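You operate a simulated robot arm through the tools that you are given. There is no shell and no other tool. Be economical: measure what you need, move in short steps, check, and stop when the job is done.

Carry out the task below with a simulated robot arm. There is one attempt and no reset: what you move stays moved.

TASK
Half-turn the upper grease cap and set the chain knob by its label.
Fine: carriage switch off first, and it stays off; the label lies under the chain cover, which stays open.

It is judged by the outcome, as a careful person would: the job done as asked, and still so three seconds after it is handed in. It fails if anything else is knocked over, pushed out of place, dropped, spilled or broken. A push-on lid holds only when it is set on centred and level and pressed home; a screw cap is set on level and turned clockwise until tight.

THE ROBOT
A 7-joint arm with a two-finger parallel gripper on a trunk, on a base that drives. Base frame: it is fixed to the floor where the robot stands at the start and does not move with it; the origin is under the middle of the robot, x ahead of it, y to its left, z up. Units: m, rad, N and s.
Its first joint turns from -2.897 to 2.897 rad. Places, roughly: brake handle [0.8, 0.1, 0.7]; carriage [1, -0.5, 1.2]; carriage switch [0.7, 0, 0.7]; chain cover [0.8, 0, 1]; chain knob [0.9, -0.1, 1]; head four cover [0.9, -1.1, 1.8]; head four door [0.9, -1, 2]; head four grey button [0.9, -1, 2]; head four latch [0.8, -1.1, 1.8]; head four lever [0.9, -0.8, 1.9]; head four red knob [0.9, -1, 1.9]; head four test block [0.9, -1.2, 1.9]; head four valve [0.8, -0.8, 2]; head one cover [0.6, -0.7, 0.8]; head one door [0.6, -0.6, 1]; head one grey button [0.6, -0.6, 1]. Payload 4.4 kg.
Tool frame: the origin (TCP) lies between the finger pads and is the grasp point; the fingertips stand 0.023 m ahead of it; z points along the fingers, y is the line along which they close. Largest opening 0.094 m; finger width 0.038, thickness 0.01; the body of the gripper, 0.054 by 0.096 m, starts 0.039 m behind the TCP.
Orientation is that of the tool frame in the base frame, as a unit quaternion [x, y, z, w]. With the fingers straight down and closing along the base's y, the tool's x points along the base's -x, its y along +y and its z along -z.

THE INTERFACE
- The arm moves only by the tool send_rows. Its argument "steps" is a list of rows, each a list of 7 numbers: the turn, a rotation vector about the tool's x, y, z in rad, then the shift along the tool's x, y, z in mm, then the opening in per cent of the stroke, from 0 (shut) to 100 (fully open). In form: [[rx, ry, rz, x, y, z, fingers], ...]. A call has 1 to 10 rows; each row shifts and turns the commanded pose from where the row before left it, along the tool's axes as they then stand. Rows are played at 5 a second. More than 0.05 m and 0.15 rad between two rows, or a gripper value outside its range, and nothing of the call is played. Where a pose cannot be reached the arm comes as near as it can. A force on the tool above 90 N (or 10 N above the force at the start of the call, whichever is more), or a blocked arm, ends the call early, and 0.2 s more pass. The fingers move at their own pace (about 0.108 m/s each) and stop on an object; they squeeze with about 30 N. The grip force told is the motor's: it shows also when the fingers shut on nothing. Time passes only in rows, and 0.2 s behind the last, so rows that do not move let the fingers close. The reply holds the time, the measured pose of the TCP, the force on the tool along the base axes, the opening and the grip force, in the units named above and with some noise, with the torque about the TCP (base axes, N m) and any sound that the robot's microphone picked up, and new pictures: "pictures" is both (left out), scene, wrist or none.
- Cameras (640 x 400 px; columns grow to the right, rows downward): "scene" is now at [0.1657, 0.1762, 1.471]; the picture's right is [-0.56, -0.83, 0.00], its down [-0.39, 0.26, -0.88] and it looks along [0.73, -0.50, -0.47] (base axes); focal length 256 px, centre (320, 200). "wrist" rides on the gripper at [0.086, 0.016, -0.075] in the tool frame; the picture's right is [-0.18, 0.98, 0.00], its down [-0.58, -0.11, -0.81] and it looks along [-0.79, -0.15, 0.59] (tool axes); focal length 243 px, centre (320, 200). There is no depth. A picture from a camera that has moved, and an enlarged one, comes with that camera's place and axes in the base frame and with its lens. The place of the scene camera against the robot may be out by one fixed shift of up to 0.025 m in any direction.
- drive_base(legs): drives the robot by 1 to 6 legs, each [ahead, left, turn to the left] in m, m and rad, along the robot's own axes; the way and the turn of a leg run together, so that a leg with both is an arc; at most 1.5 m and 3.142 rad a leg. The arm and the cameras ride along, it lands a little off, and it stops where it bumps. It gives what a move gives, and a new picture of the scene camera.
- head_to(pan, tilt): turns the head with the scene camera to pan (to the left, within 2.094 rad either way) and tilt (down, from -0.506 to 1.204), counted from straight ahead of the robot. It gives what a move gives, and a new picture of the scene camera.
- enlarge(camera, box): a new picture of the part [left, top, right, bottom] of that camera's present view, enlarged. It takes no simulated time.
- close_job(): hands the job in; it is judged then, once.

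Go step by step. Nothing tells you exact positions but the pictures and the camera data: compare them with the known pose of the tool, close in by small moves and look again before you grip or let go. The budget is 120 turns and 260 pictures, counting those below and the enlarged ones. Unless the task says otherwise, let go and move clear before handing in, and close with one line.

The tools are called after ">>>" as a command line: name --pt "numbers of a row" for each row, then --argument value for the rest, lists and objects as JSON in quotes. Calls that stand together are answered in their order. send_rows: Moves the arm, as the interface text tells. Its arguments: {"type":"object","properties":{"steps":{"type":"array","items":{"type":"array","items":{"type":"number"}}},"pictures":{"type":"string","enum":["both","scene","wrist","none"]}},"required":["steps"]} The other tools are called the same way: drive_base (legs) drives the base; head_to (pan, tilt) turns the head that bears the scene camera; enlarge (camera, box) takes an enlarged picture of a part of a camera's view; close_job () hands the job in.

At the start:

```text
clock: 0.0
eef_pos: [0.6193, 0.1375, 1.3506]
tcp_rot: [0.0, 1.0, -0.001, 0.0]
wrist_force: [-0.5, -0.4, -0.6]
torque: [-0.01, 0.0, 0.02]
gripper_width: 0.0941
grip_force: 0.1
robot x, y, heading: [0.0011, -0.0022, 0.004]
head pan, tilt: [-0.599, 0.485]
```

scene: 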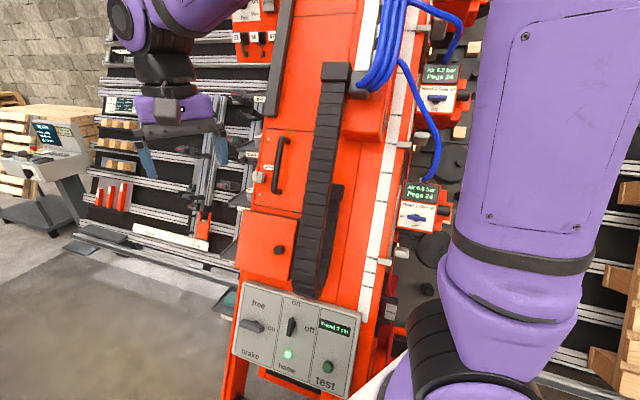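
wrist: 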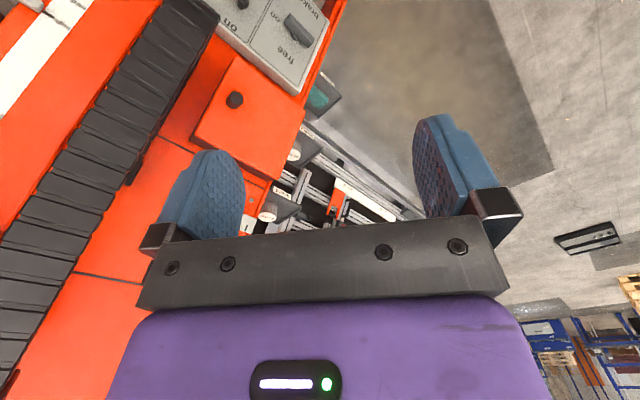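

I see a tilted orange machine with a control panel (brake, carriage switch, test button), and covers above it. I'll look closer before I move anything.

>>> enlarge --camera "scene" --box '[220, 180, 400, 400]'

>>> enlarge --camera "scene" --box '[220, 0, 480, 180]'

>>> head_to --pan -0.3 --tilt 0.3

```text
1.82 times, centred on (310, 290) of scene
camera zoom: at [0.1657, 0.1762, 1.471], right [-0.56, -0.83, 0.0], down [-0.39, 0.26, -0.88], along [0.73, -0.5, -0.47], focal length 465 px, centre (338, 36)
```

zoom: 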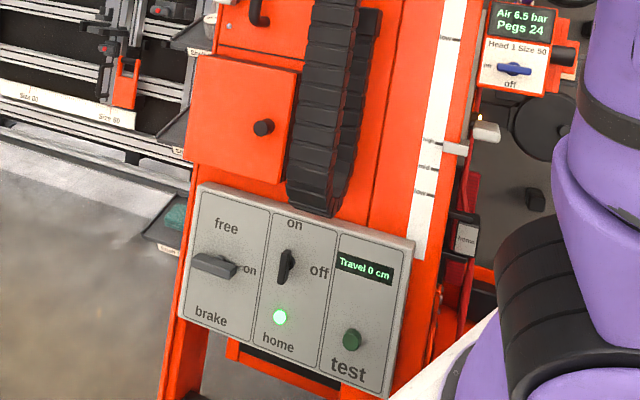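

```text
2.22 times, centred on (350, 90) of scene
camera zoom: at [0.1657, 0.1762, 1.471], right [-0.56, -0.83, 0.0], down [-0.39, 0.26, -0.88], along [0.73, -0.5, -0.47], focal length 569 px, centre (253, 444)
```

zoom: 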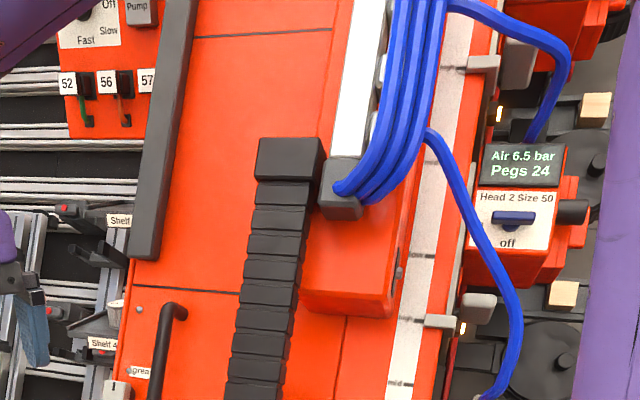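

```text
clock: 0.8
eef_pos: [0.6196, 0.1367, 1.35]
tcp_rot: [0.0, 1.0, 0.001, 0.0]
wrist_force: [-0.3, -1.0, 0.3]
torque: [0.01, -0.02, 0.0]
gripper_width: 0.0938
grip_force: 0.2
robot x, y, heading: [0.0032, -0.0009, 0.001]
head pan, tilt: [-0.3, 0.3]
camera scene: at [0.1795, 0.1999, 1.488], right [-0.3, -0.96, 0.0], down [-0.28, 0.09, -0.96], along [0.91, -0.28, -0.3], focal length 256 px, centre (320, 200)
```

scene: 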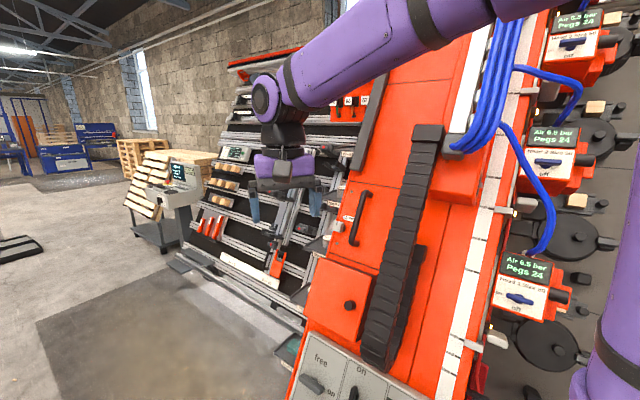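

Two covers show, one with a bar handle and one with a small knob, and there is a "grease" label on the left edge. I'll look closer there.

>>> enlarge --camera "scene" --box '[290, 160, 430, 260]'

>>> enlarge --camera "scene" --box '[270, 240, 430, 400]'

>>> enlarge --camera "wrist" --box '[180, 60, 380, 240]'

```text
4.00 times, centred on (360, 210) of scene
camera zoom: at [0.1795, 0.1999, 1.488], right [-0.3, -0.96, 0.0], down [-0.28, 0.09, -0.96], along [0.91, -0.28, -0.3], focal length 1023 px, centre (160, 160)
```

zoom: 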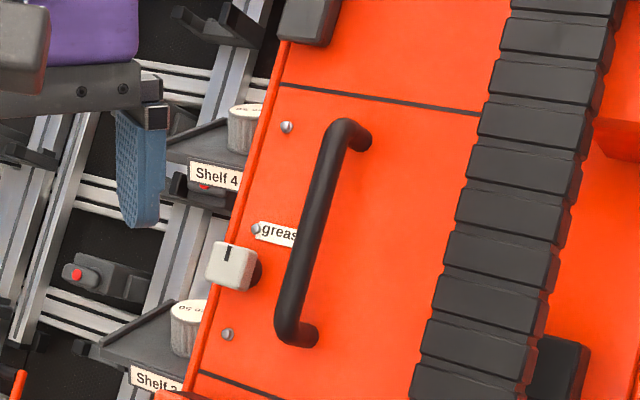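

```text
2.50 times, centred on (350, 320) of scene
camera zoom: at [0.1795, 0.1999, 1.488], right [-0.3, -0.96, 0.0], down [-0.28, 0.09, -0.96], along [0.91, -0.28, -0.3], focal length 640 px, centre (245, -100)
```

zoom: 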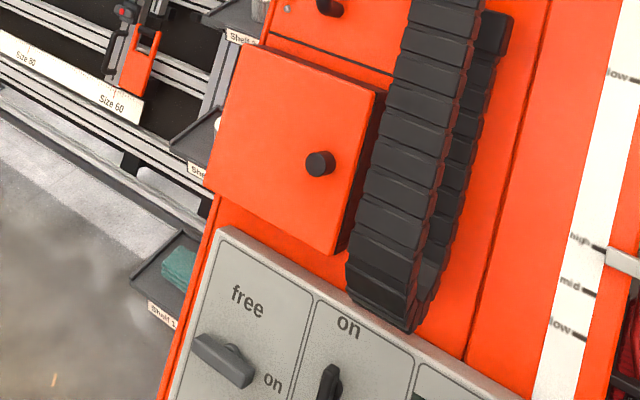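

```text
2.22 times, centred on (280, 150) of wrist
camera zoom: at [0.5334, 0.1525, 1.4244], right [0.18, 0.98, 0.0], down [0.58, -0.11, 0.81], along [0.79, -0.15, -0.59], focal length 539 px, centre (409, 311)
```

zoom: 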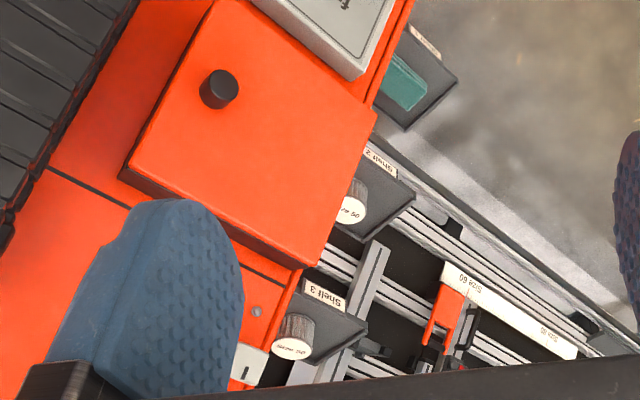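

The white knob with an index mark sits by the "grease" label. I'll tilt the head to see the rest of the machine.

>>> head_to --pan -0.7 --tilt 0.0

>>> head_to --pan -0.6 --tilt 0.75

```text
clock: 1.7
eef_pos: [0.6194, 0.138, 1.3496]
tcp_rot: [0.001, 1.0, 0.0, 0.0]
wrist_force: [-0.6, -0.9, 0.1]
torque: [-0.02, -0.02, -0.02]
gripper_width: 0.0942
grip_force: 0.0
robot x, y, heading: [-0.0011, -0.0048, 0.001]
head pan, tilt: [-0.7, 0.0]
camera scene: at [0.1592, 0.1697, 1.5158], right [-0.64, -0.77, 0.0], down [0.0, 0.0, -1.0], along [0.77, -0.64, 0.0], focal length 256 px, centre (320, 200)
```

scene: 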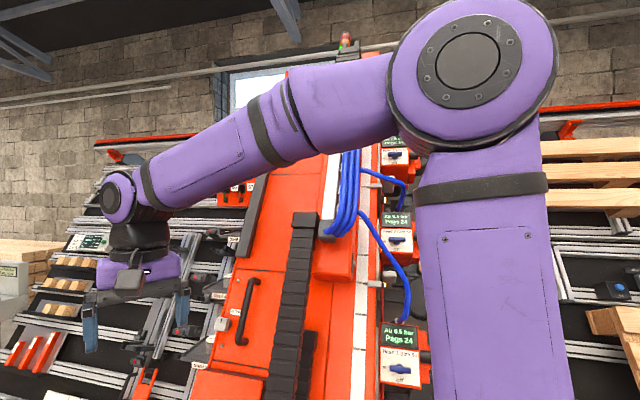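

```text
clock: 2.8
eef_pos: [0.6192, 0.1383, 1.3496]
tcp_rot: [0.001, 1.0, 0.001, -0.001]
wrist_force: [0.4, 0.0, -0.3]
torque: [-0.02, -0.01, -0.03]
gripper_width: 0.0939
grip_force: 0.1
robot x, y, heading: [0.0005, -0.0007, -0.0]
head pan, tilt: [-0.6, 0.75]
camera scene: at [0.1587, 0.1807, 1.4478], right [-0.57, -0.83, 0.0], down [-0.56, 0.39, -0.73], along [0.6, -0.41, -0.68], focal length 256 px, centre (320, 200)
```

scene: 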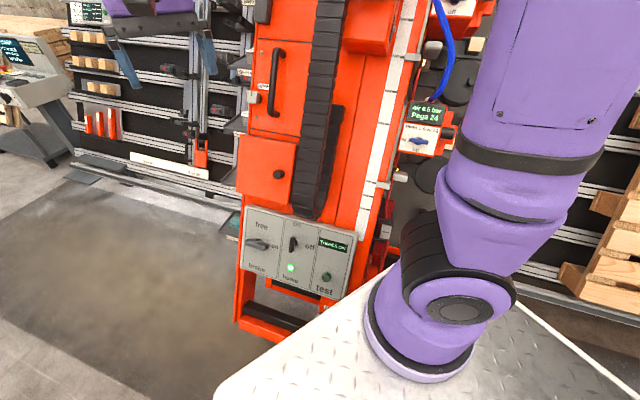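

The panel face leans straight back. I estimate its right at (-.8,-.6,0), its up at (.32,-.42,.85) and its outward normal at (-.51,.68,.53). I'll turn the tool to face it, so the wrist camera looks up the machine.

>>> send_rows --pt "0 0 0.1324 0 0 0 100" --pt "0 0 0.1324 0 0 0 100" --pt "0 0 0.1324 0 0 0 100" --pt "0 0 0.1324 0 0 0 100" --pt "0 0 0.1324 0 0 0 100" --pt "0 0 0.1324 0 0 0 100" --pt "0 0 0.1324 0 0 0 100" --pictures "none"

>>> send_rows --pt "0 -0.1446 0 0 0 0 100" --pt "0 -0.1446 0 0 0 0 100" --pt "0 -0.1446 0 0 0 0 100" --pt "0 -0.1446 0 0 0 0 100" --pt "0 -0.1446 0 0 0 0 100" --pt "0 -0.1446 0 0 0 0 100" --pt "0 -0.1446 0 0 0 0 100" --pictures "both"

```text
clock: 4.4
eef_pos: [0.6205, 0.1378, 1.3506]
tcp_rot: [0.449, 0.893, 0.0, -0.001]
wrist_force: [-1.4, -0.7, 0.1]
torque: [0.0, -0.01, 0.01]
gripper_width: 0.0937
grip_force: 0.0
robot x, y, heading: [-0.0009, 0.0002, -0.001]
head pan, tilt: [-0.6, 0.75]
```

```text
clock: 6.0
eef_pos: [0.6191, 0.136, 1.3493]
tcp_rot: [0.391, 0.782, -0.216, 0.434]
wrist_force: [-0.2, -0.9, 0.0]
torque: [0.01, -0.01, 0.03]
gripper_width: 0.0942
grip_force: 0.0
robot x, y, heading: [0.0013, -0.0019, 0.005]
head pan, tilt: [-0.6, 0.75]
camera scene: at [0.1586, 0.1806, 1.4478], right [-0.57, -0.82, 0.0], down [-0.56, 0.39, -0.73], along [0.6, -0.41, -0.68], focal length 256 px, centre (320, 200)
camera wrist: at [0.5673, 0.2328, 1.3164], right [0.84, 0.51, 0.16], down [-0.31, 0.24, 0.92], along [0.43, -0.83, 0.36], focal length 243 px, centre (320, 200)
```

scene: 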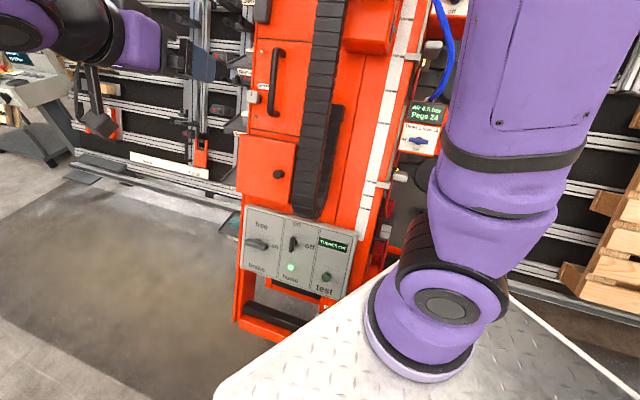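
wrist: 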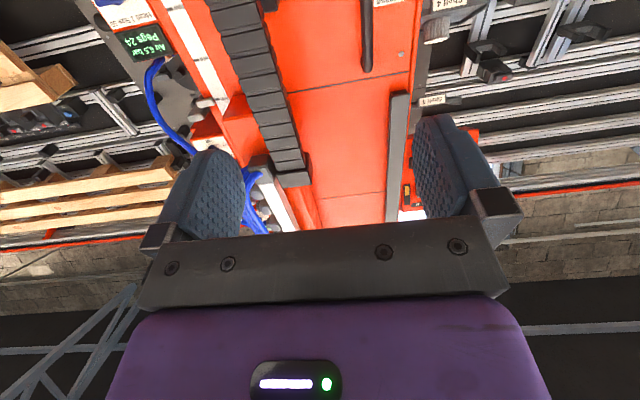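

The tool now faces the machine. I'll raise the head for the upper section.

>>> head_to --pan -0.6 --tilt 0.1

>>> enlarge --camera "scene" --box '[180, 100, 340, 300]'

>>> enlarge --camera "scene" --box '[200, 200, 300, 400]'

```text
clock: 7.0
eef_pos: [0.6196, 0.137, 1.3501]
tcp_rot: [0.392, 0.782, -0.217, 0.433]
wrist_force: [0.1, 0.1, 0.6]
torque: [0.01, 0.0, -0.03]
gripper_width: 0.0943
grip_force: 0.1
robot x, y, heading: [-0.0011, 0.0031, -0.002]
head pan, tilt: [-0.6, 0.099]
camera scene: at [0.1662, 0.1756, 1.5067], right [-0.56, -0.83, 0.0], down [-0.08, 0.06, -0.99], along [0.82, -0.56, -0.1], focal length 256 px, centre (320, 200)
```

scene: 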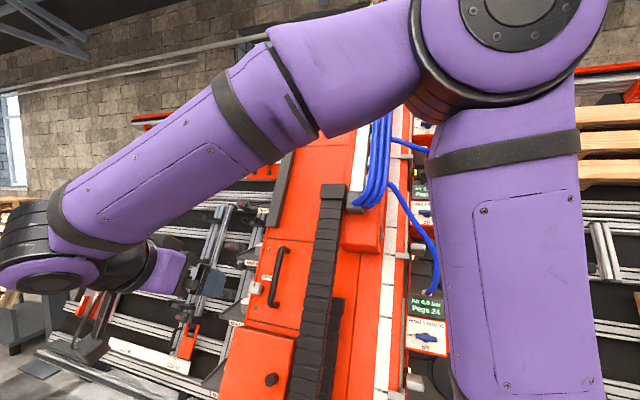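

```text
2.00 times, centred on (260, 200) of scene
camera zoom: at [0.1662, 0.1756, 1.5067], right [-0.56, -0.83, 0.0], down [-0.08, 0.06, -0.99], along [0.82, -0.56, -0.1], focal length 512 px, centre (440, 200)
```

zoom: 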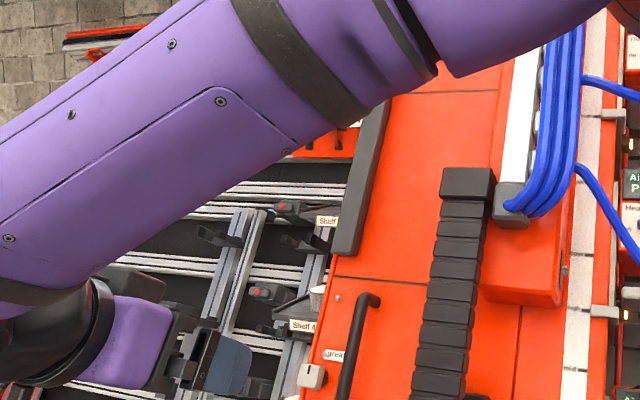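

```text
2.00 times, centred on (250, 300) of scene
camera zoom: at [0.1662, 0.1756, 1.5067], right [-0.56, -0.83, 0.0], down [-0.08, 0.06, -0.99], along [0.82, -0.56, -0.1], focal length 512 px, centre (460, 0)
```

zoom: 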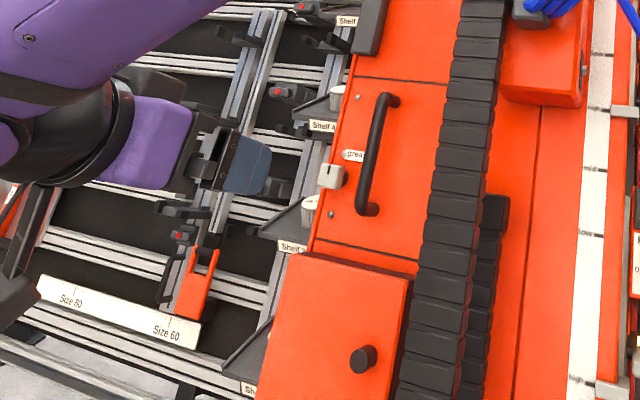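

I need a frontal view of the left edge. With the tool pointing down the wrist camera faces the machine, so I'll go back to that and move in beside the "grease" knob.

>>> send_rows --pt "0 0.1446 0 0 0 0 100" --pt "0 0.1446 0 0 0 0 100" --pt "0 0.1446 0 0 0 0 100" --pt "0 0.1446 0 0 0 0 100" --pt "0 0.1446 0 0 0 0 100" --pt "0 0.1446 0 0 0 0 100" --pt "0 0.1446 0 0 0 0 100" --pictures "none"

>>> send_rows --pt "0 0 0 -25 23 12.5 100" --pt "0 0 0 -25 23 12.5 100" --pt "0 0 0 -25 23 12.5 100" --pt "0 0 0 -25 23 12.5 100" --pt "0 0 0 -25 23 12.5 100" --pt "0 0 0 -25 23 12.5 100" --pt "0 0 0 -25 23 12.5 100" --pictures "both"

```text
clock: 8.6
eef_pos: [0.6193, 0.1375, 1.3503]
tcp_rot: [0.448, 0.894, 0.001, 0.0]
wrist_force: [-0.7, -0.7, 0.5]
torque: [0.0, -0.03, 0.03]
gripper_width: 0.0936
grip_force: 0.1
robot x, y, heading: [0.0009, -0.001, -0.0]
head pan, tilt: [-0.6, 0.099]
```

```text
clock: 10.2
eef_pos: [0.8525, 0.0941, 1.2625]
tcp_rot: [0.447, 0.894, 0.001, 0.0]
wrist_force: [-0.5, 0.1, 0.3]
torque: [0.02, -0.05, 0.0]
gripper_width: 0.0941
grip_force: 0.0
robot x, y, heading: [-0.0003, -0.0015, -0.002]
head pan, tilt: [-0.6, 0.099]
camera scene: at [0.1656, 0.1756, 1.5068], right [-0.56, -0.83, 0.0], down [-0.08, 0.06, -1.0], along [0.82, -0.56, -0.1], focal length 256 px, centre (320, 200)
camera wrist: at [0.814, 0.1722, 1.3374], right [0.9, 0.44, 0.0], down [0.26, -0.53, 0.81], along [0.36, -0.72, -0.59], focal length 243 px, centre (320, 200)
```

scene: 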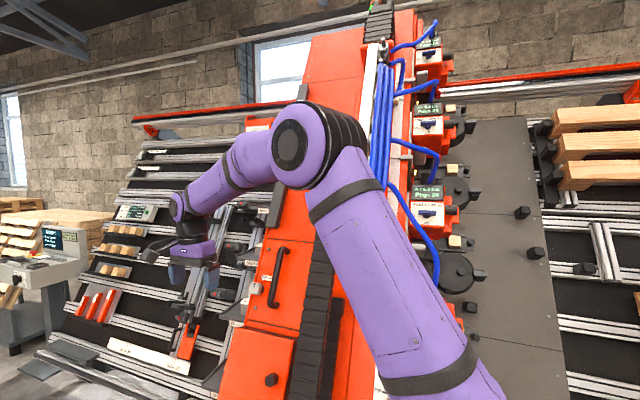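
wrist: 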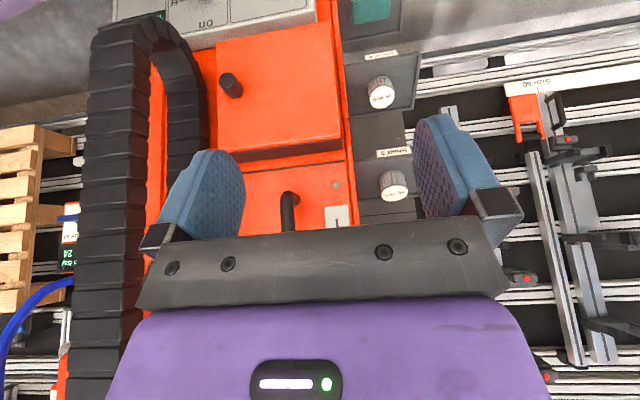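

Zooming in on both views.

>>> enlarge --camera "wrist" --box '[200, 20, 440, 240]'

>>> enlarge --camera "scene" --box '[200, 0, 440, 150]'

>>> enlarge --camera "scene" --box '[170, 170, 330, 300]'

```text
1.82 times, centred on (320, 130) of wrist
camera zoom: at [0.814, 0.1722, 1.3374], right [0.9, 0.44, 0.0], down [0.26, -0.53, 0.81], along [0.36, -0.72, -0.59], focal length 441 px, centre (320, 327)
```

zoom: 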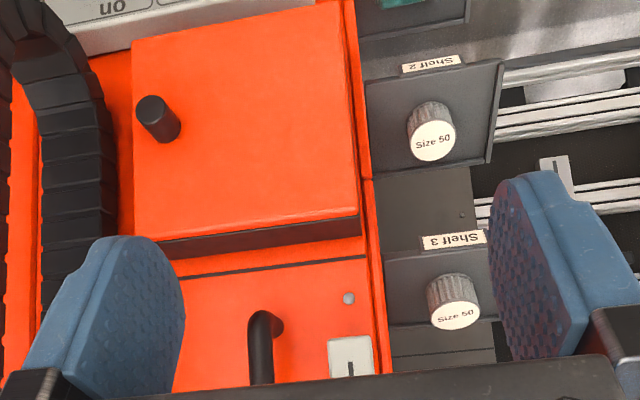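

```text
2.67 times, centred on (320, 75) of scene
camera zoom: at [0.1656, 0.1756, 1.5068], right [-0.56, -0.83, 0.0], down [-0.08, 0.06, -1.0], along [0.82, -0.56, -0.1], focal length 682 px, centre (320, 533)
```

zoom: 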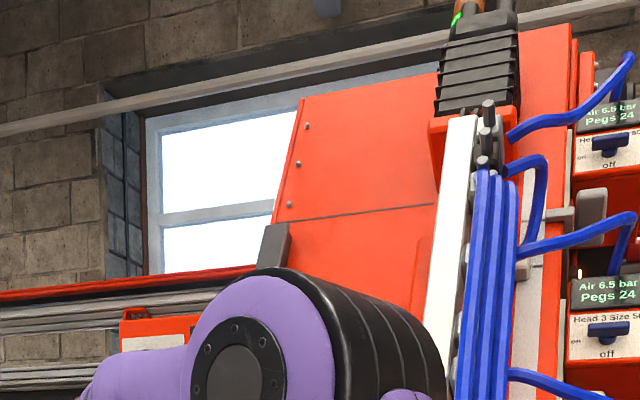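

```text
3.08 times, centred on (250, 235) of scene
camera zoom: at [0.1656, 0.1756, 1.5068], right [-0.56, -0.83, 0.0], down [-0.08, 0.06, -1.0], along [0.82, -0.56, -0.1], focal length 787 px, centre (535, 92)
```

zoom: 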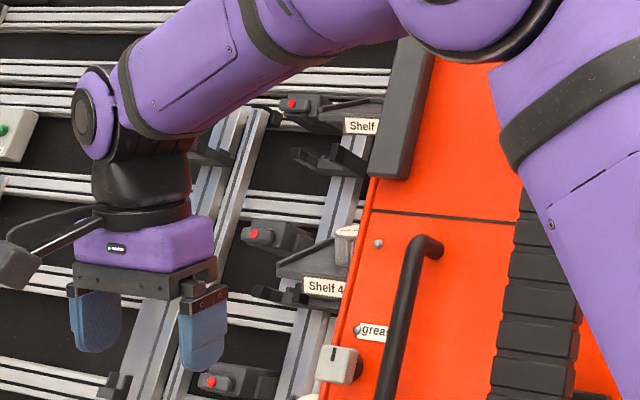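

I'll raise the arm and shift left to see the white knob and the edge next to it.

>>> send_rows --pt "0 0 0 5 10 -35 100" --pt "0 0 0 5 10 -35 100" --pt "0 0 0 5 10 -35 100" --pt "0 0 0 5 10 -35 100" --pictures "wrist"

>>> enlarge --camera "wrist" --box '[180, 20, 420, 240]'

```text
clock: 11.2
eef_pos: [0.8717, 0.1348, 1.4029]
tcp_rot: [0.446, 0.895, 0.0, -0.002]
wrist_force: [-0.2, -0.6, 0.1]
torque: [0.02, 0.03, -0.03]
gripper_width: 0.0937
grip_force: 0.1
robot x, y, heading: [-0.0002, 0.0027, 0.0]
head pan, tilt: [-0.6, 0.099]
camera wrist: at [0.8341, 0.2115, 1.4765], right [0.9, 0.44, 0.0], down [0.26, -0.53, 0.81], along [0.36, -0.72, -0.59], focal length 243 px, centre (320, 200)
```

wrist: 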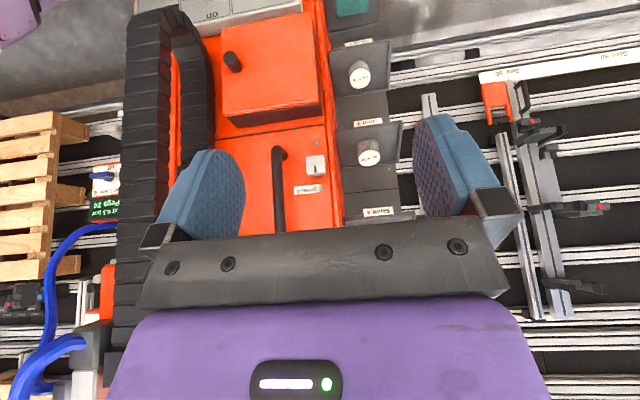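

```text
1.82 times, centred on (300, 130) of wrist
camera zoom: at [0.8341, 0.2115, 1.4765], right [0.9, 0.44, 0.0], down [0.26, -0.53, 0.81], along [0.36, -0.72, -0.59], focal length 441 px, centre (356, 327)
```

zoom: 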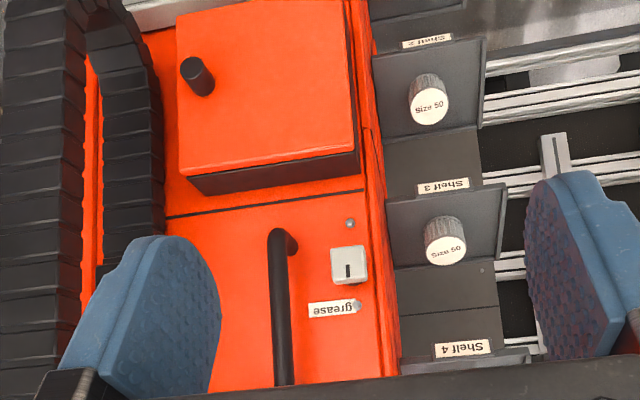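

The white square looks like a latch on the panel labelled "grease", so the grease caps are probably behind that handled door. The carriage switch comes first. I'll move down in front of the control panel.

>>> send_rows --pt "0 0 0 16 -27 45 100" --pt "0 0 0 16 -27 45 100" --pt "0 0 0 16 -27 20 100" --pt "0 0 0 16 -27 35 100" --pt "0 0 0 16 -27 35 100" --pt "0 0 0 16 -27 35 100" --pt "0 0 0 16 -27 35 100" --pt "0 0 0 16 -27 35 100" --pt "0 0 0 16 -27 35 100" --pt "0 0 0 16 -27 35 100" --pictures "none"

>>> send_rows --pt "0 -0.1446 0 0 0 15 100" --pt "0 -0.1446 0 0 0 15 100" --pt "0 -0.1446 0 0 0 15 100" --pt "0 -0.1446 0 0 0 10 100" --pt "0 -0.1446 0 0 0 0 100" --pt "0 -0.1446 0 0 0 0 100" --pt "0 -0.1446 0 0 0 0 100" --pictures "wrist"

>>> head_to --pan -0.6 --tilt 0.75

```text
refused: row 1 steps farther than a row can; nothing moved
```

```text
clock: 12.8
eef_pos: [0.8804, 0.1259, 1.3485]
tcp_rot: [0.391, 0.782, -0.216, 0.434]
wrist_force: [0.2, 0.5, -0.2]
torque: [0.06, 0.03, 0.01]
gripper_width: 0.0939
grip_force: 0.0
robot x, y, heading: [-0.0028, 0.0035, 0.003]
head pan, tilt: [-0.6, 0.099]
camera wrist: at [0.8275, 0.2215, 1.3149], right [0.84, 0.51, 0.16], down [-0.31, 0.23, 0.92], along [0.43, -0.83, 0.36], focal length 243 px, centre (320, 200)
```

wrist: 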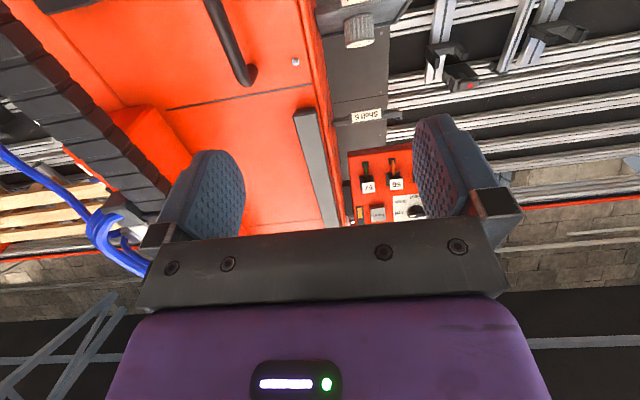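

```text
clock: 13.8
eef_pos: [0.8798, 0.1245, 1.3487]
tcp_rot: [0.392, 0.782, -0.217, 0.432]
wrist_force: [-0.4, 0.0, 0.2]
torque: [0.02, 0.0, 0.0]
gripper_width: 0.0941
grip_force: 0.1
robot x, y, heading: [-0.0019, -0.0007, -0.004]
head pan, tilt: [-0.6, 0.75]
camera scene: at [0.1587, 0.1808, 1.4478], right [-0.56, -0.83, 0.0], down [-0.56, 0.38, -0.73], along [0.6, -0.41, -0.68], focal length 256 px, centre (320, 200)
```

scene: 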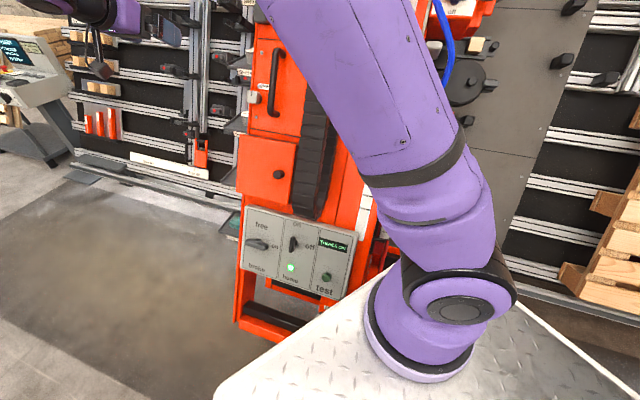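

The rotation worked in place. Now I'll slide down along the face to stand off in front of the carriage switch.

>>> send_rows --pt "0 0 0 42 -21 5 100" --pt "0 0 0 42 -21 5 100" --pt "0 0 0 42 -21 5 100" --pt "0 0 0 42 -21 5 100" --pt "0 0 0 42 -21 5 100" --pt "0 0 0 42 -21 5 100" --pt "0 0 0 42 -21 5 100" --pt "0 0 0 42 -21 5 100" --pt "0 0 0 42 -21 5 100" --pt "0 0 0 42 -21 5 100" --pictures "none"

>>> send_rows --pt "0 0 0 42 -20 12 100" --pt "0 0 0 42 -20 12 100" --pt "0 0 0 42 -20 12 100" --pictures "both"

```text
clock: 16.0
eef_pos: [0.6039, 0.1434, 0.9648]
tcp_rot: [0.391, 0.783, -0.216, 0.433]
wrist_force: [-0.3, -0.9, 0.7]
torque: [-0.01, 0.01, 0.0]
gripper_width: 0.0939
grip_force: 0.1
robot x, y, heading: [0.0031, -0.0005, -0.001]
head pan, tilt: [-0.6, 0.75]
```

```text
clock: 16.8
eef_pos: [0.535, 0.1371, 0.8409]
tcp_rot: [0.392, 0.782, -0.216, 0.434]
wrist_force: [0.2, 0.7, 0.6]
torque: [0.01, -0.01, 0.01]
gripper_width: 0.094
grip_force: 0.0
robot x, y, heading: [0.0008, 0.0002, 0.001]
head pan, tilt: [-0.6, 0.75]
camera scene: at [0.1592, 0.1804, 1.4477], right [-0.57, -0.82, 0.0], down [-0.56, 0.39, -0.73], along [0.6, -0.41, -0.68], focal length 256 px, centre (320, 200)
camera wrist: at [0.4829, 0.2325, 0.8073], right [0.85, 0.51, 0.16], down [-0.31, 0.23, 0.92], along [0.43, -0.83, 0.36], focal length 243 px, centre (320, 200)
```

scene: 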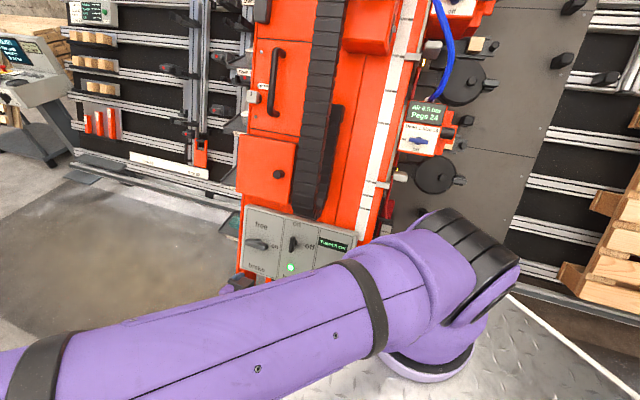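
wrist: 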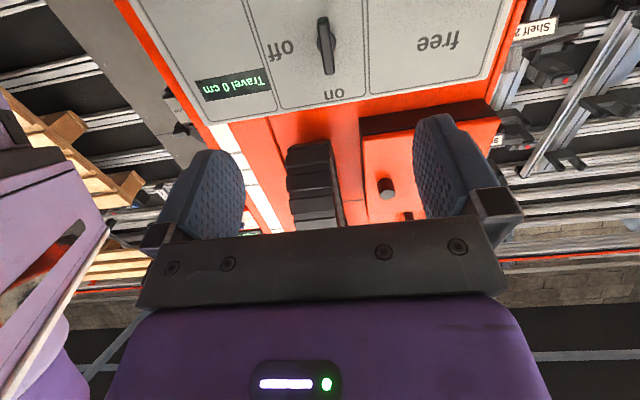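

The wrist camera sees the switch with its lever upright at "on". I'll approach partway and look again to fix its place.

>>> send_rows --pt "0 0 0 0 0 30 100" --pt "0 0 0 0 0 30 100" --pt "0 0 0 0 0 30 100" --pt "0 0 0 0 0 20 100" --pictures "wrist"

```text
clock: 17.8
eef_pos: [0.5908, 0.0641, 0.7835]
tcp_rot: [0.392, 0.783, -0.217, 0.433]
wrist_force: [-0.4, 0.1, 0.5]
torque: [0.0, -0.01, 0.01]
gripper_width: 0.0941
grip_force: 0.0
robot x, y, heading: [-0.0011, 0.0015, -0.002]
head pan, tilt: [-0.6, 0.75]
camera wrist: at [0.537, 0.1597, 0.7488], right [0.84, 0.51, 0.16], down [-0.31, 0.23, 0.92], along [0.44, -0.83, 0.36], focal length 243 px, centre (320, 200)
```

wrist: 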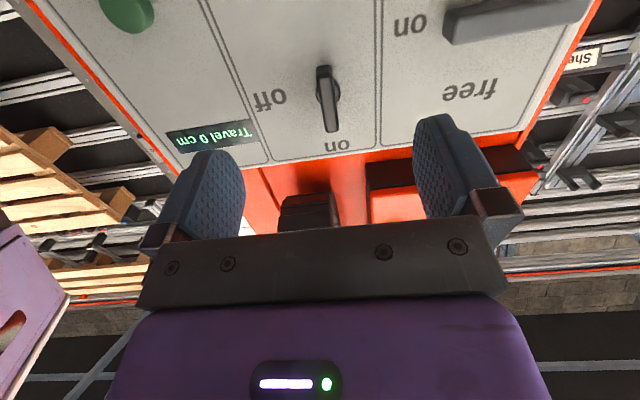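

The lever lies about 39 mm up and 142 mm ahead. I'll line up and close most of that distance.

>>> send_rows --pt "0 0 0 -20 -2 15 70" --pt "0 0 0 -19 -1 25 70" --pt "0 0 0 0 0 25 70" --pt "0 0 0 0 0 25 70" --pictures "wrist"

```text
clock: 18.8
eef_pos: [0.6465, -0.014, 0.7679]
tcp_rot: [0.39, 0.783, -0.216, 0.433]
wrist_force: [0.4, 0.5, -0.1]
torque: [0.01, 0.03, -0.01]
gripper_width: 0.0656
grip_force: 0.1
robot x, y, heading: [0.0003, 0.0, 0.003]
head pan, tilt: [-0.6, 0.75]
camera wrist: at [0.5936, 0.0815, 0.7339], right [0.84, 0.51, 0.16], down [-0.31, 0.23, 0.92], along [0.44, -0.83, 0.36], focal length 243 px, centre (320, 200)
```

wrist: 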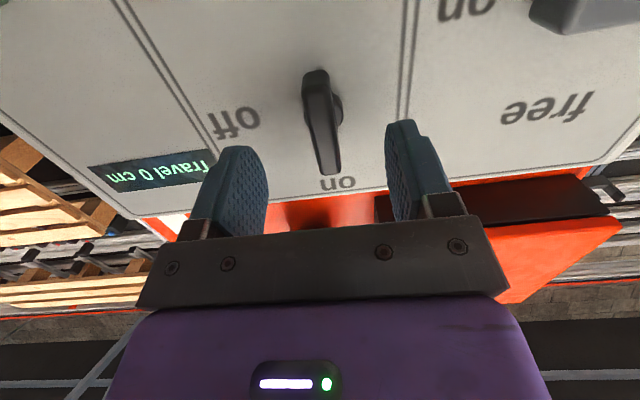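

Lined up well. I'll go forward about 35 mm and look.

>>> send_rows --pt "0 0 0 0 0 18 70" --pt "0 0 0 0 0 17 70" --pictures "wrist"

```text
clock: 19.4
eef_pos: [0.6635, -0.0393, 0.7501]
tcp_rot: [0.391, 0.782, -0.217, 0.433]
wrist_force: [-8.3, 9.0, 10.9]
torque: [-0.51, 0.09, -0.51]
gripper_width: 0.0663
grip_force: 0.4
robot x, y, heading: [0.005, 0.0015, -0.002]
head pan, tilt: [-0.6, 0.75]
camera wrist: at [0.6105, 0.0571, 0.7165], right [0.84, 0.51, 0.16], down [-0.31, 0.23, 0.92], along [0.43, -0.83, 0.36], focal length 243 px, centre (320, 200)
```

wrist: 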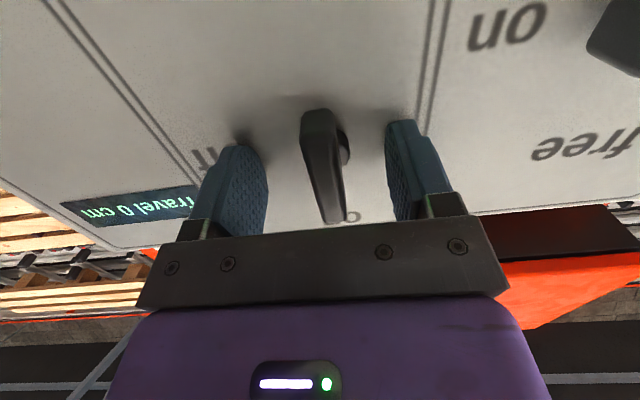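

Tips just touch the panel and the lever sits between the fingers. I'll back off 4 mm, grip, and begin the clockwise turn.

>>> send_rows --pt "0 0 0 0 0 -5 70" --pt "0 0 0 0 0 0 0" --pt "0 0 0 0 0 0 0" --pt "0 0 0 0 0 0 0" --pictures "wrist"

```text
clock: 20.4
eef_pos: [0.6642, -0.0337, 0.7523]
tcp_rot: [0.391, 0.783, -0.215, 0.434]
wrist_force: [42.0, 12.3, 4.1]
torque: [0.39, 0.5, -0.6]
gripper_width: 0.0142
grip_force: 44.5
robot x, y, heading: [0.0008, -0.001, -0.001]
head pan, tilt: [-0.6, 0.75]
camera wrist: at [0.6111, 0.062, 0.7181], right [0.84, 0.51, 0.16], down [-0.32, 0.23, 0.92], along [0.44, -0.83, 0.36], focal length 243 px, centre (320, 200)
```

wrist: 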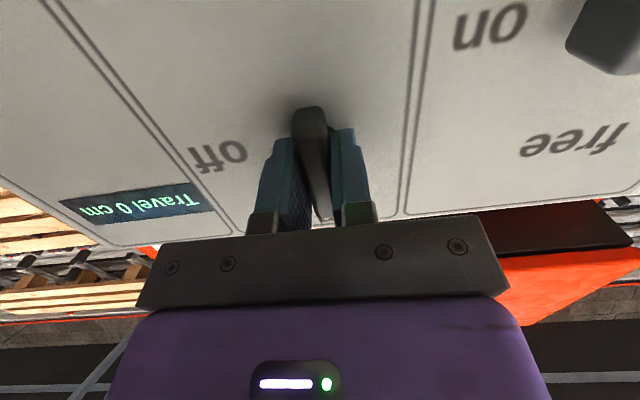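

Gripped, with some side load. I'll ease 3 mm and turn a little.

>>> send_rows --pt "0 0 0 0 3 0 0" --pt "0 0 0.1 0 0 0 0" --pt "0 0 0.12 0 0 0 0" --pictures "wrist"

```text
clock: 21.2
eef_pos: [0.663, -0.0335, 0.7498]
tcp_rot: [0.474, 0.736, -0.167, 0.454]
wrist_force: [29.1, 20.6, 0.4]
torque: [-1.23, 1.96, 0.48]
gripper_width: 0.0216
grip_force: 45.6
robot x, y, heading: [-0.0019, -0.0017, 0.002]
head pan, tilt: [-0.6, 0.75]
camera wrist: at [0.6271, 0.0715, 0.7215], right [0.86, 0.39, 0.33], down [-0.42, 0.17, 0.89], along [0.29, -0.91, 0.31], focal length 243 px, centre (320, 200)
```

wrist: 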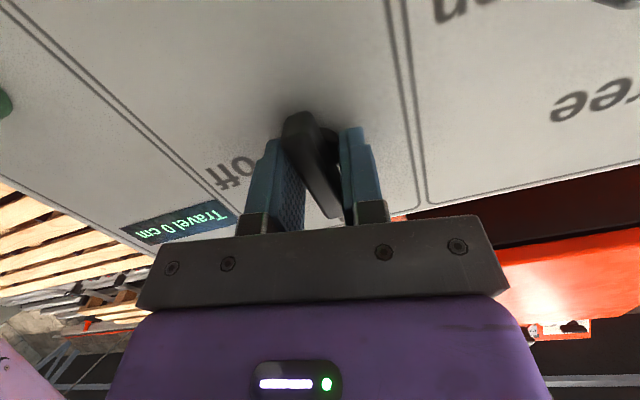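

The lever resists like a detent. I'll keep turning with a slight easing sideways.

>>> send_rows --pt "0 0 0.1 0 2 0 0" --pt "0 0 0.12 0 2 0 0" --pt "0 0 0.12 0 0 0 0" --pictures "wrist"

```text
clock: 22.0
eef_pos: [0.6635, -0.0348, 0.7529]
tcp_rot: [0.593, 0.643, -0.09, 0.477]
wrist_force: [-8.2, 9.8, 7.8]
torque: [-0.98, 1.88, 1.15]
gripper_width: 0.0379
grip_force: 44.8
robot x, y, heading: [0.0001, -0.0021, -0.002]
head pan, tilt: [-0.6, 0.75]
camera wrist: at [0.6539, 0.0779, 0.7375], right [0.81, 0.15, 0.57], down [-0.59, 0.12, 0.8], along [0.05, -0.98, 0.19], focal length 243 px, centre (320, 200)
```

wrist: 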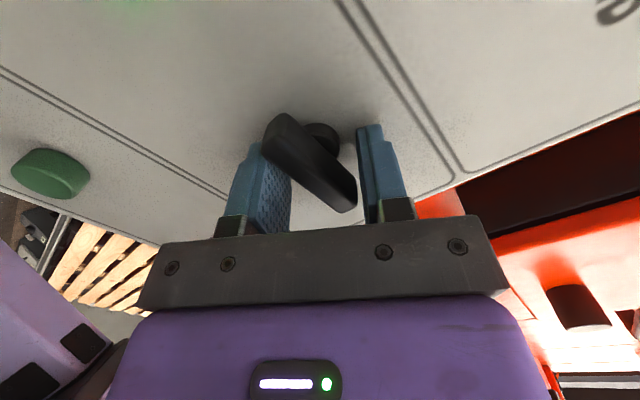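

The gripper is turning around the lever without carrying it. I'll check the switch from the scene camera.

>>> enlarge --camera "scene" --box '[220, 180, 380, 300]'

>>> enlarge --camera "wrist" --box '[200, 60, 440, 240]'

```text
3.33 times, centred on (300, 240) of scene
camera zoom: at [0.158, 0.1811, 1.4477], right [-0.57, -0.82, 0.0], down [-0.56, 0.39, -0.73], along [0.6, -0.41, -0.68], focal length 853 px, centre (387, 67)
```

zoom: 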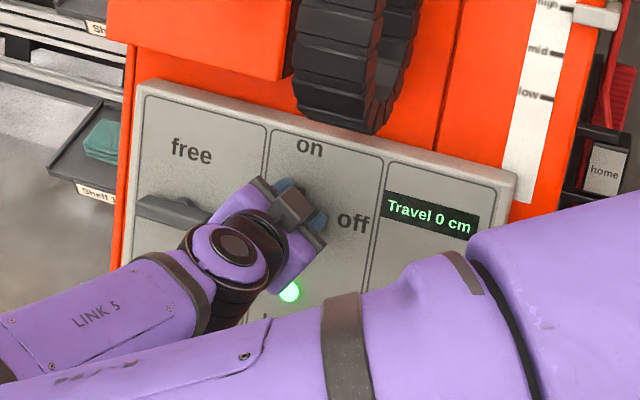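

```text
2.22 times, centred on (320, 150) of wrist
camera zoom: at [0.6539, 0.0779, 0.7375], right [0.81, 0.15, 0.57], down [-0.59, 0.12, 0.8], along [0.05, -0.98, 0.19], focal length 539 px, centre (320, 311)
```

zoom: 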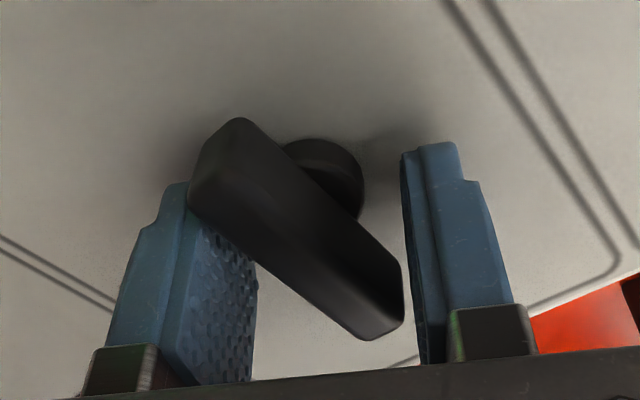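

The lever hasn't moved. I'll hold the torque for a second to see whether it is slow, detented or really blocked.

>>> send_rows --pt "0 0 0 0 0 0 0" --pt "0 0 0 0 0 0 0" --pt "0 0 0 0 0 0 0" --pt "0 0 0 0 0 0 0" --pt "0 0 0 0 0 0 0" --pictures "none"

```text
clock: 23.2
eef_pos: [0.6635, -0.0352, 0.7519]
tcp_rot: [0.593, 0.643, -0.09, 0.476]
wrist_force: [-33.2, -11.6, 7.0]
torque: [-1.66, 1.35, 0.61]
gripper_width: 0.0379
grip_force: 45.2
robot x, y, heading: [0.0021, -0.0019, 0.0]
head pan, tilt: [-0.6, 0.75]
```

Blocked clockwise at about 2 Nm. I'll open, return to square, and re-look at the lever before trying anything else.

>>> send_rows --pt "0 0 0 0 0 0 80" --pt "0 0 0 0 0 0 80" --pt "0 0 -0.14 0 -2 -10 80" --pt "0 0 -0.14 0 -2 -10 80" --pt "0 0 -0.14 0 -1 -10 80" --pt "0 0 -0.14 0 0 -10 80" --pictures "wrist"

>>> enlarge --camera "wrist" --box '[220, 20, 420, 200]'

```text
clock: 24.6
eef_pos: [0.6419, -0.0067, 0.7732]
tcp_rot: [0.392, 0.782, -0.218, 0.432]
wrist_force: [-0.5, -0.5, -0.2]
torque: [0.03, -0.05, -0.01]
gripper_width: 0.0753
grip_force: 0.0
robot x, y, heading: [-0.0014, 0.0009, -0.001]
head pan, tilt: [-0.6, 0.75]
camera wrist: at [0.589, 0.0891, 0.7385], right [0.84, 0.51, 0.15], down [-0.31, 0.23, 0.92], along [0.44, -0.83, 0.36], focal length 243 px, centre (320, 200)
```

wrist: 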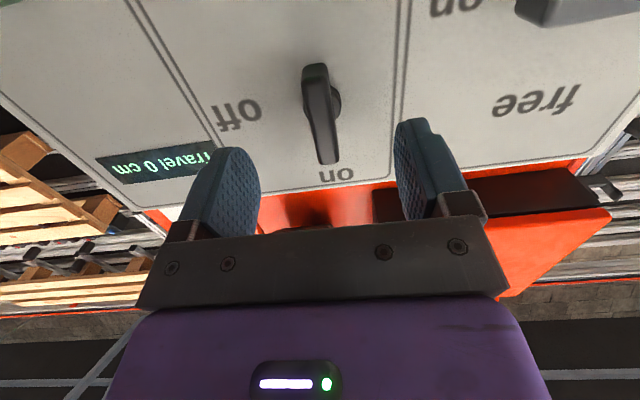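

```text
2.22 times, centred on (320, 110) of wrist
camera zoom: at [0.589, 0.0891, 0.7385], right [0.84, 0.51, 0.15], down [-0.31, 0.23, 0.92], along [0.44, -0.83, 0.36], focal length 539 px, centre (320, 400)
```

zoom: 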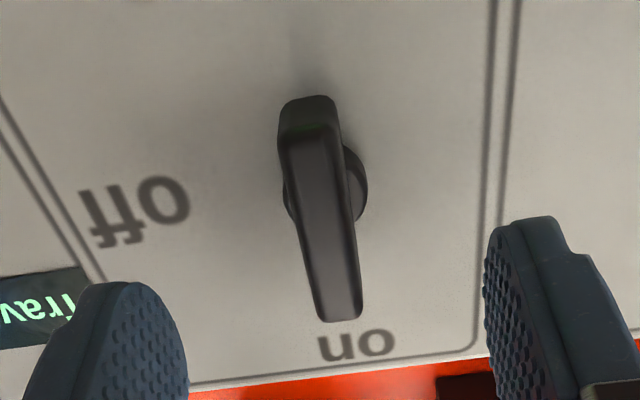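

The lever points to "on" and looks unmoved. I'll re-grip and test gently the other way, and then with the lever pushed in, to learn how it works.

>>> send_rows --pt "0 0 0 0 2 20 60" --pt "0 0 0 0 2 14 40" --pt "0 0 0 0 0 0 0" --pt "0 0 0 0 0 0 0" --pt "0 0 -0.1 0 0 0 0" --pt "0 0 -0.1 0 0 0 0" --pictures "wrist"

```text
clock: 26.0
eef_pos: [0.6604, -0.0288, 0.7532]
tcp_rot: [0.31, 0.819, -0.259, 0.408]
wrist_force: [-17.6, -5.8, -7.9]
torque: [0.5, 1.2, -1.29]
gripper_width: 0.0143
grip_force: 45.5
robot x, y, heading: [-0.0014, -0.001, -0.005]
head pan, tilt: [-0.6, 0.75]
camera wrist: at [0.5935, 0.0574, 0.7189], right [0.8, 0.61, -0.02], down [-0.21, 0.3, 0.93], along [0.57, -0.74, 0.37], focal length 243 px, centre (320, 200)
```

wrist: 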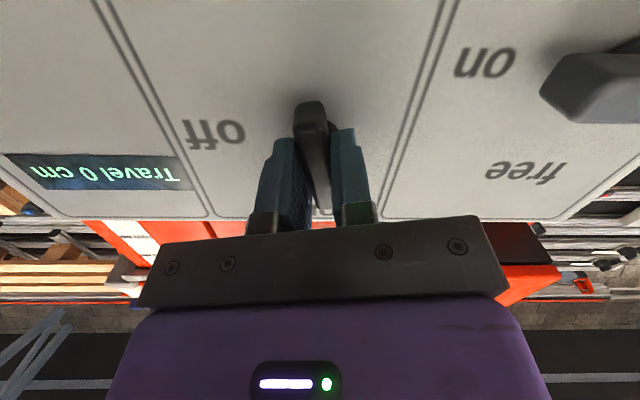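

Counter-clockwise it follows freely, with the grip still snug and no torque. I'll carry on that way in steps and watch the torque.

>>> send_rows --pt "0 0 -0.14 0 0 0 0" --pt "0 0 -0.14 0 0 0 0" --pt "0 0 -0.14 0 0 0 0" --pictures "wrist"

```text
clock: 26.8
eef_pos: [0.661, -0.0278, 0.7542]
tcp_rot: [0.132, 0.865, -0.338, 0.346]
wrist_force: [-29.1, -1.0, -5.2]
torque: [-0.33, 0.65, -1.31]
gripper_width: 0.015
grip_force: 45.2
robot x, y, heading: [-0.0038, -0.0008, -0.002]
head pan, tilt: [-0.6, 0.75]
camera wrist: at [0.5682, 0.0325, 0.7257], right [0.59, 0.72, -0.36], down [-0.04, 0.47, 0.88], along [0.81, -0.51, 0.3], focal length 243 px, centre (320, 200)
```

wrist: 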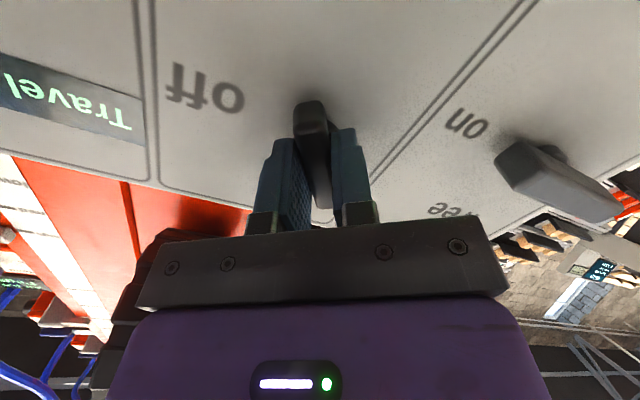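

It follows well (0.62 rad so far). I'll continue to a full quarter turn.

>>> send_rows --pt "0 0 -0.14 0 0 0 0" --pt "0 0 -0.14 0 0 0 0" --pt "0 0 -0.14 0 0 0 0" --pt "0 0 -0.14 0 0 0 0" --pt "0 0 -0.14 0 0 0 0" --pt "0 0 -0.14 0 0 0 0" --pt "0 0 -0.11 0 0 0 0" --pictures "both"

>>> enlarge --camera "scene" --box '[220, 180, 380, 300]'

```text
clock: 28.4
eef_pos: [0.6638, -0.0269, 0.7533]
tcp_rot: [-0.277, 0.831, -0.458, 0.154]
wrist_force: [-7.4, 7.3, -32.4]
torque: [0.11, -0.99, -1.12]
gripper_width: 0.0156
grip_force: 45.0
robot x, y, heading: [0.003, -0.0005, 0.006]
head pan, tilt: [-0.6, 0.75]
camera scene: at [0.1595, 0.1811, 1.4476], right [-0.56, -0.83, 0.0], down [-0.56, 0.39, -0.73], along [0.6, -0.41, -0.68], focal length 256 px, centre (320, 200)
camera wrist: at [0.5506, -0.023, 0.7784], right [-0.17, 0.53, -0.83], down [0.09, 0.85, 0.52], along [0.98, 0.01, -0.19], focal length 243 px, centre (320, 200)
```

scene: 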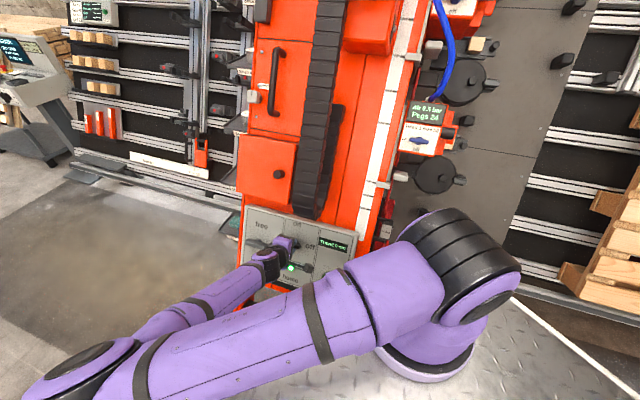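
wrist: 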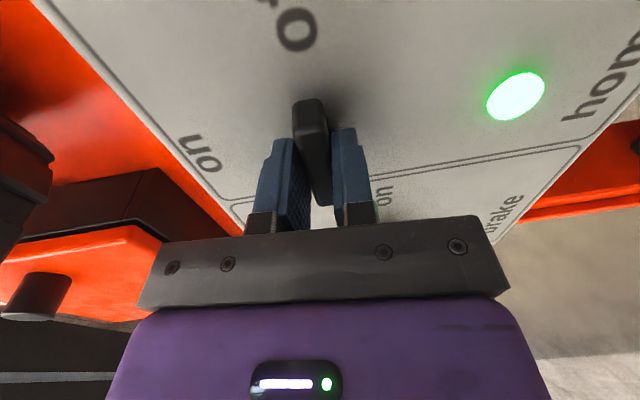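

```text
3.33 times, centred on (300, 240) of scene
camera zoom: at [0.1595, 0.1811, 1.4476], right [-0.56, -0.83, 0.0], down [-0.56, 0.39, -0.73], along [0.6, -0.41, -0.68], focal length 853 px, centre (387, 67)
```

zoom: 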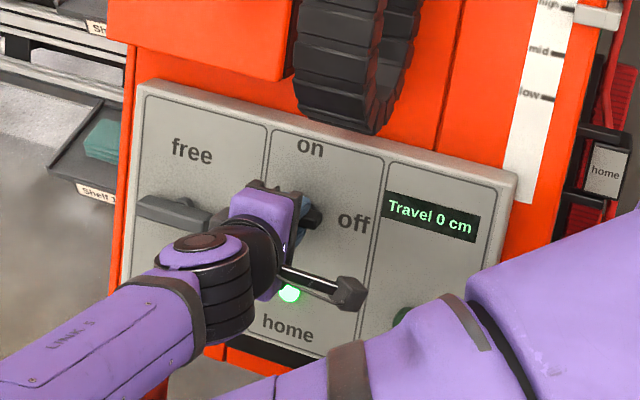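

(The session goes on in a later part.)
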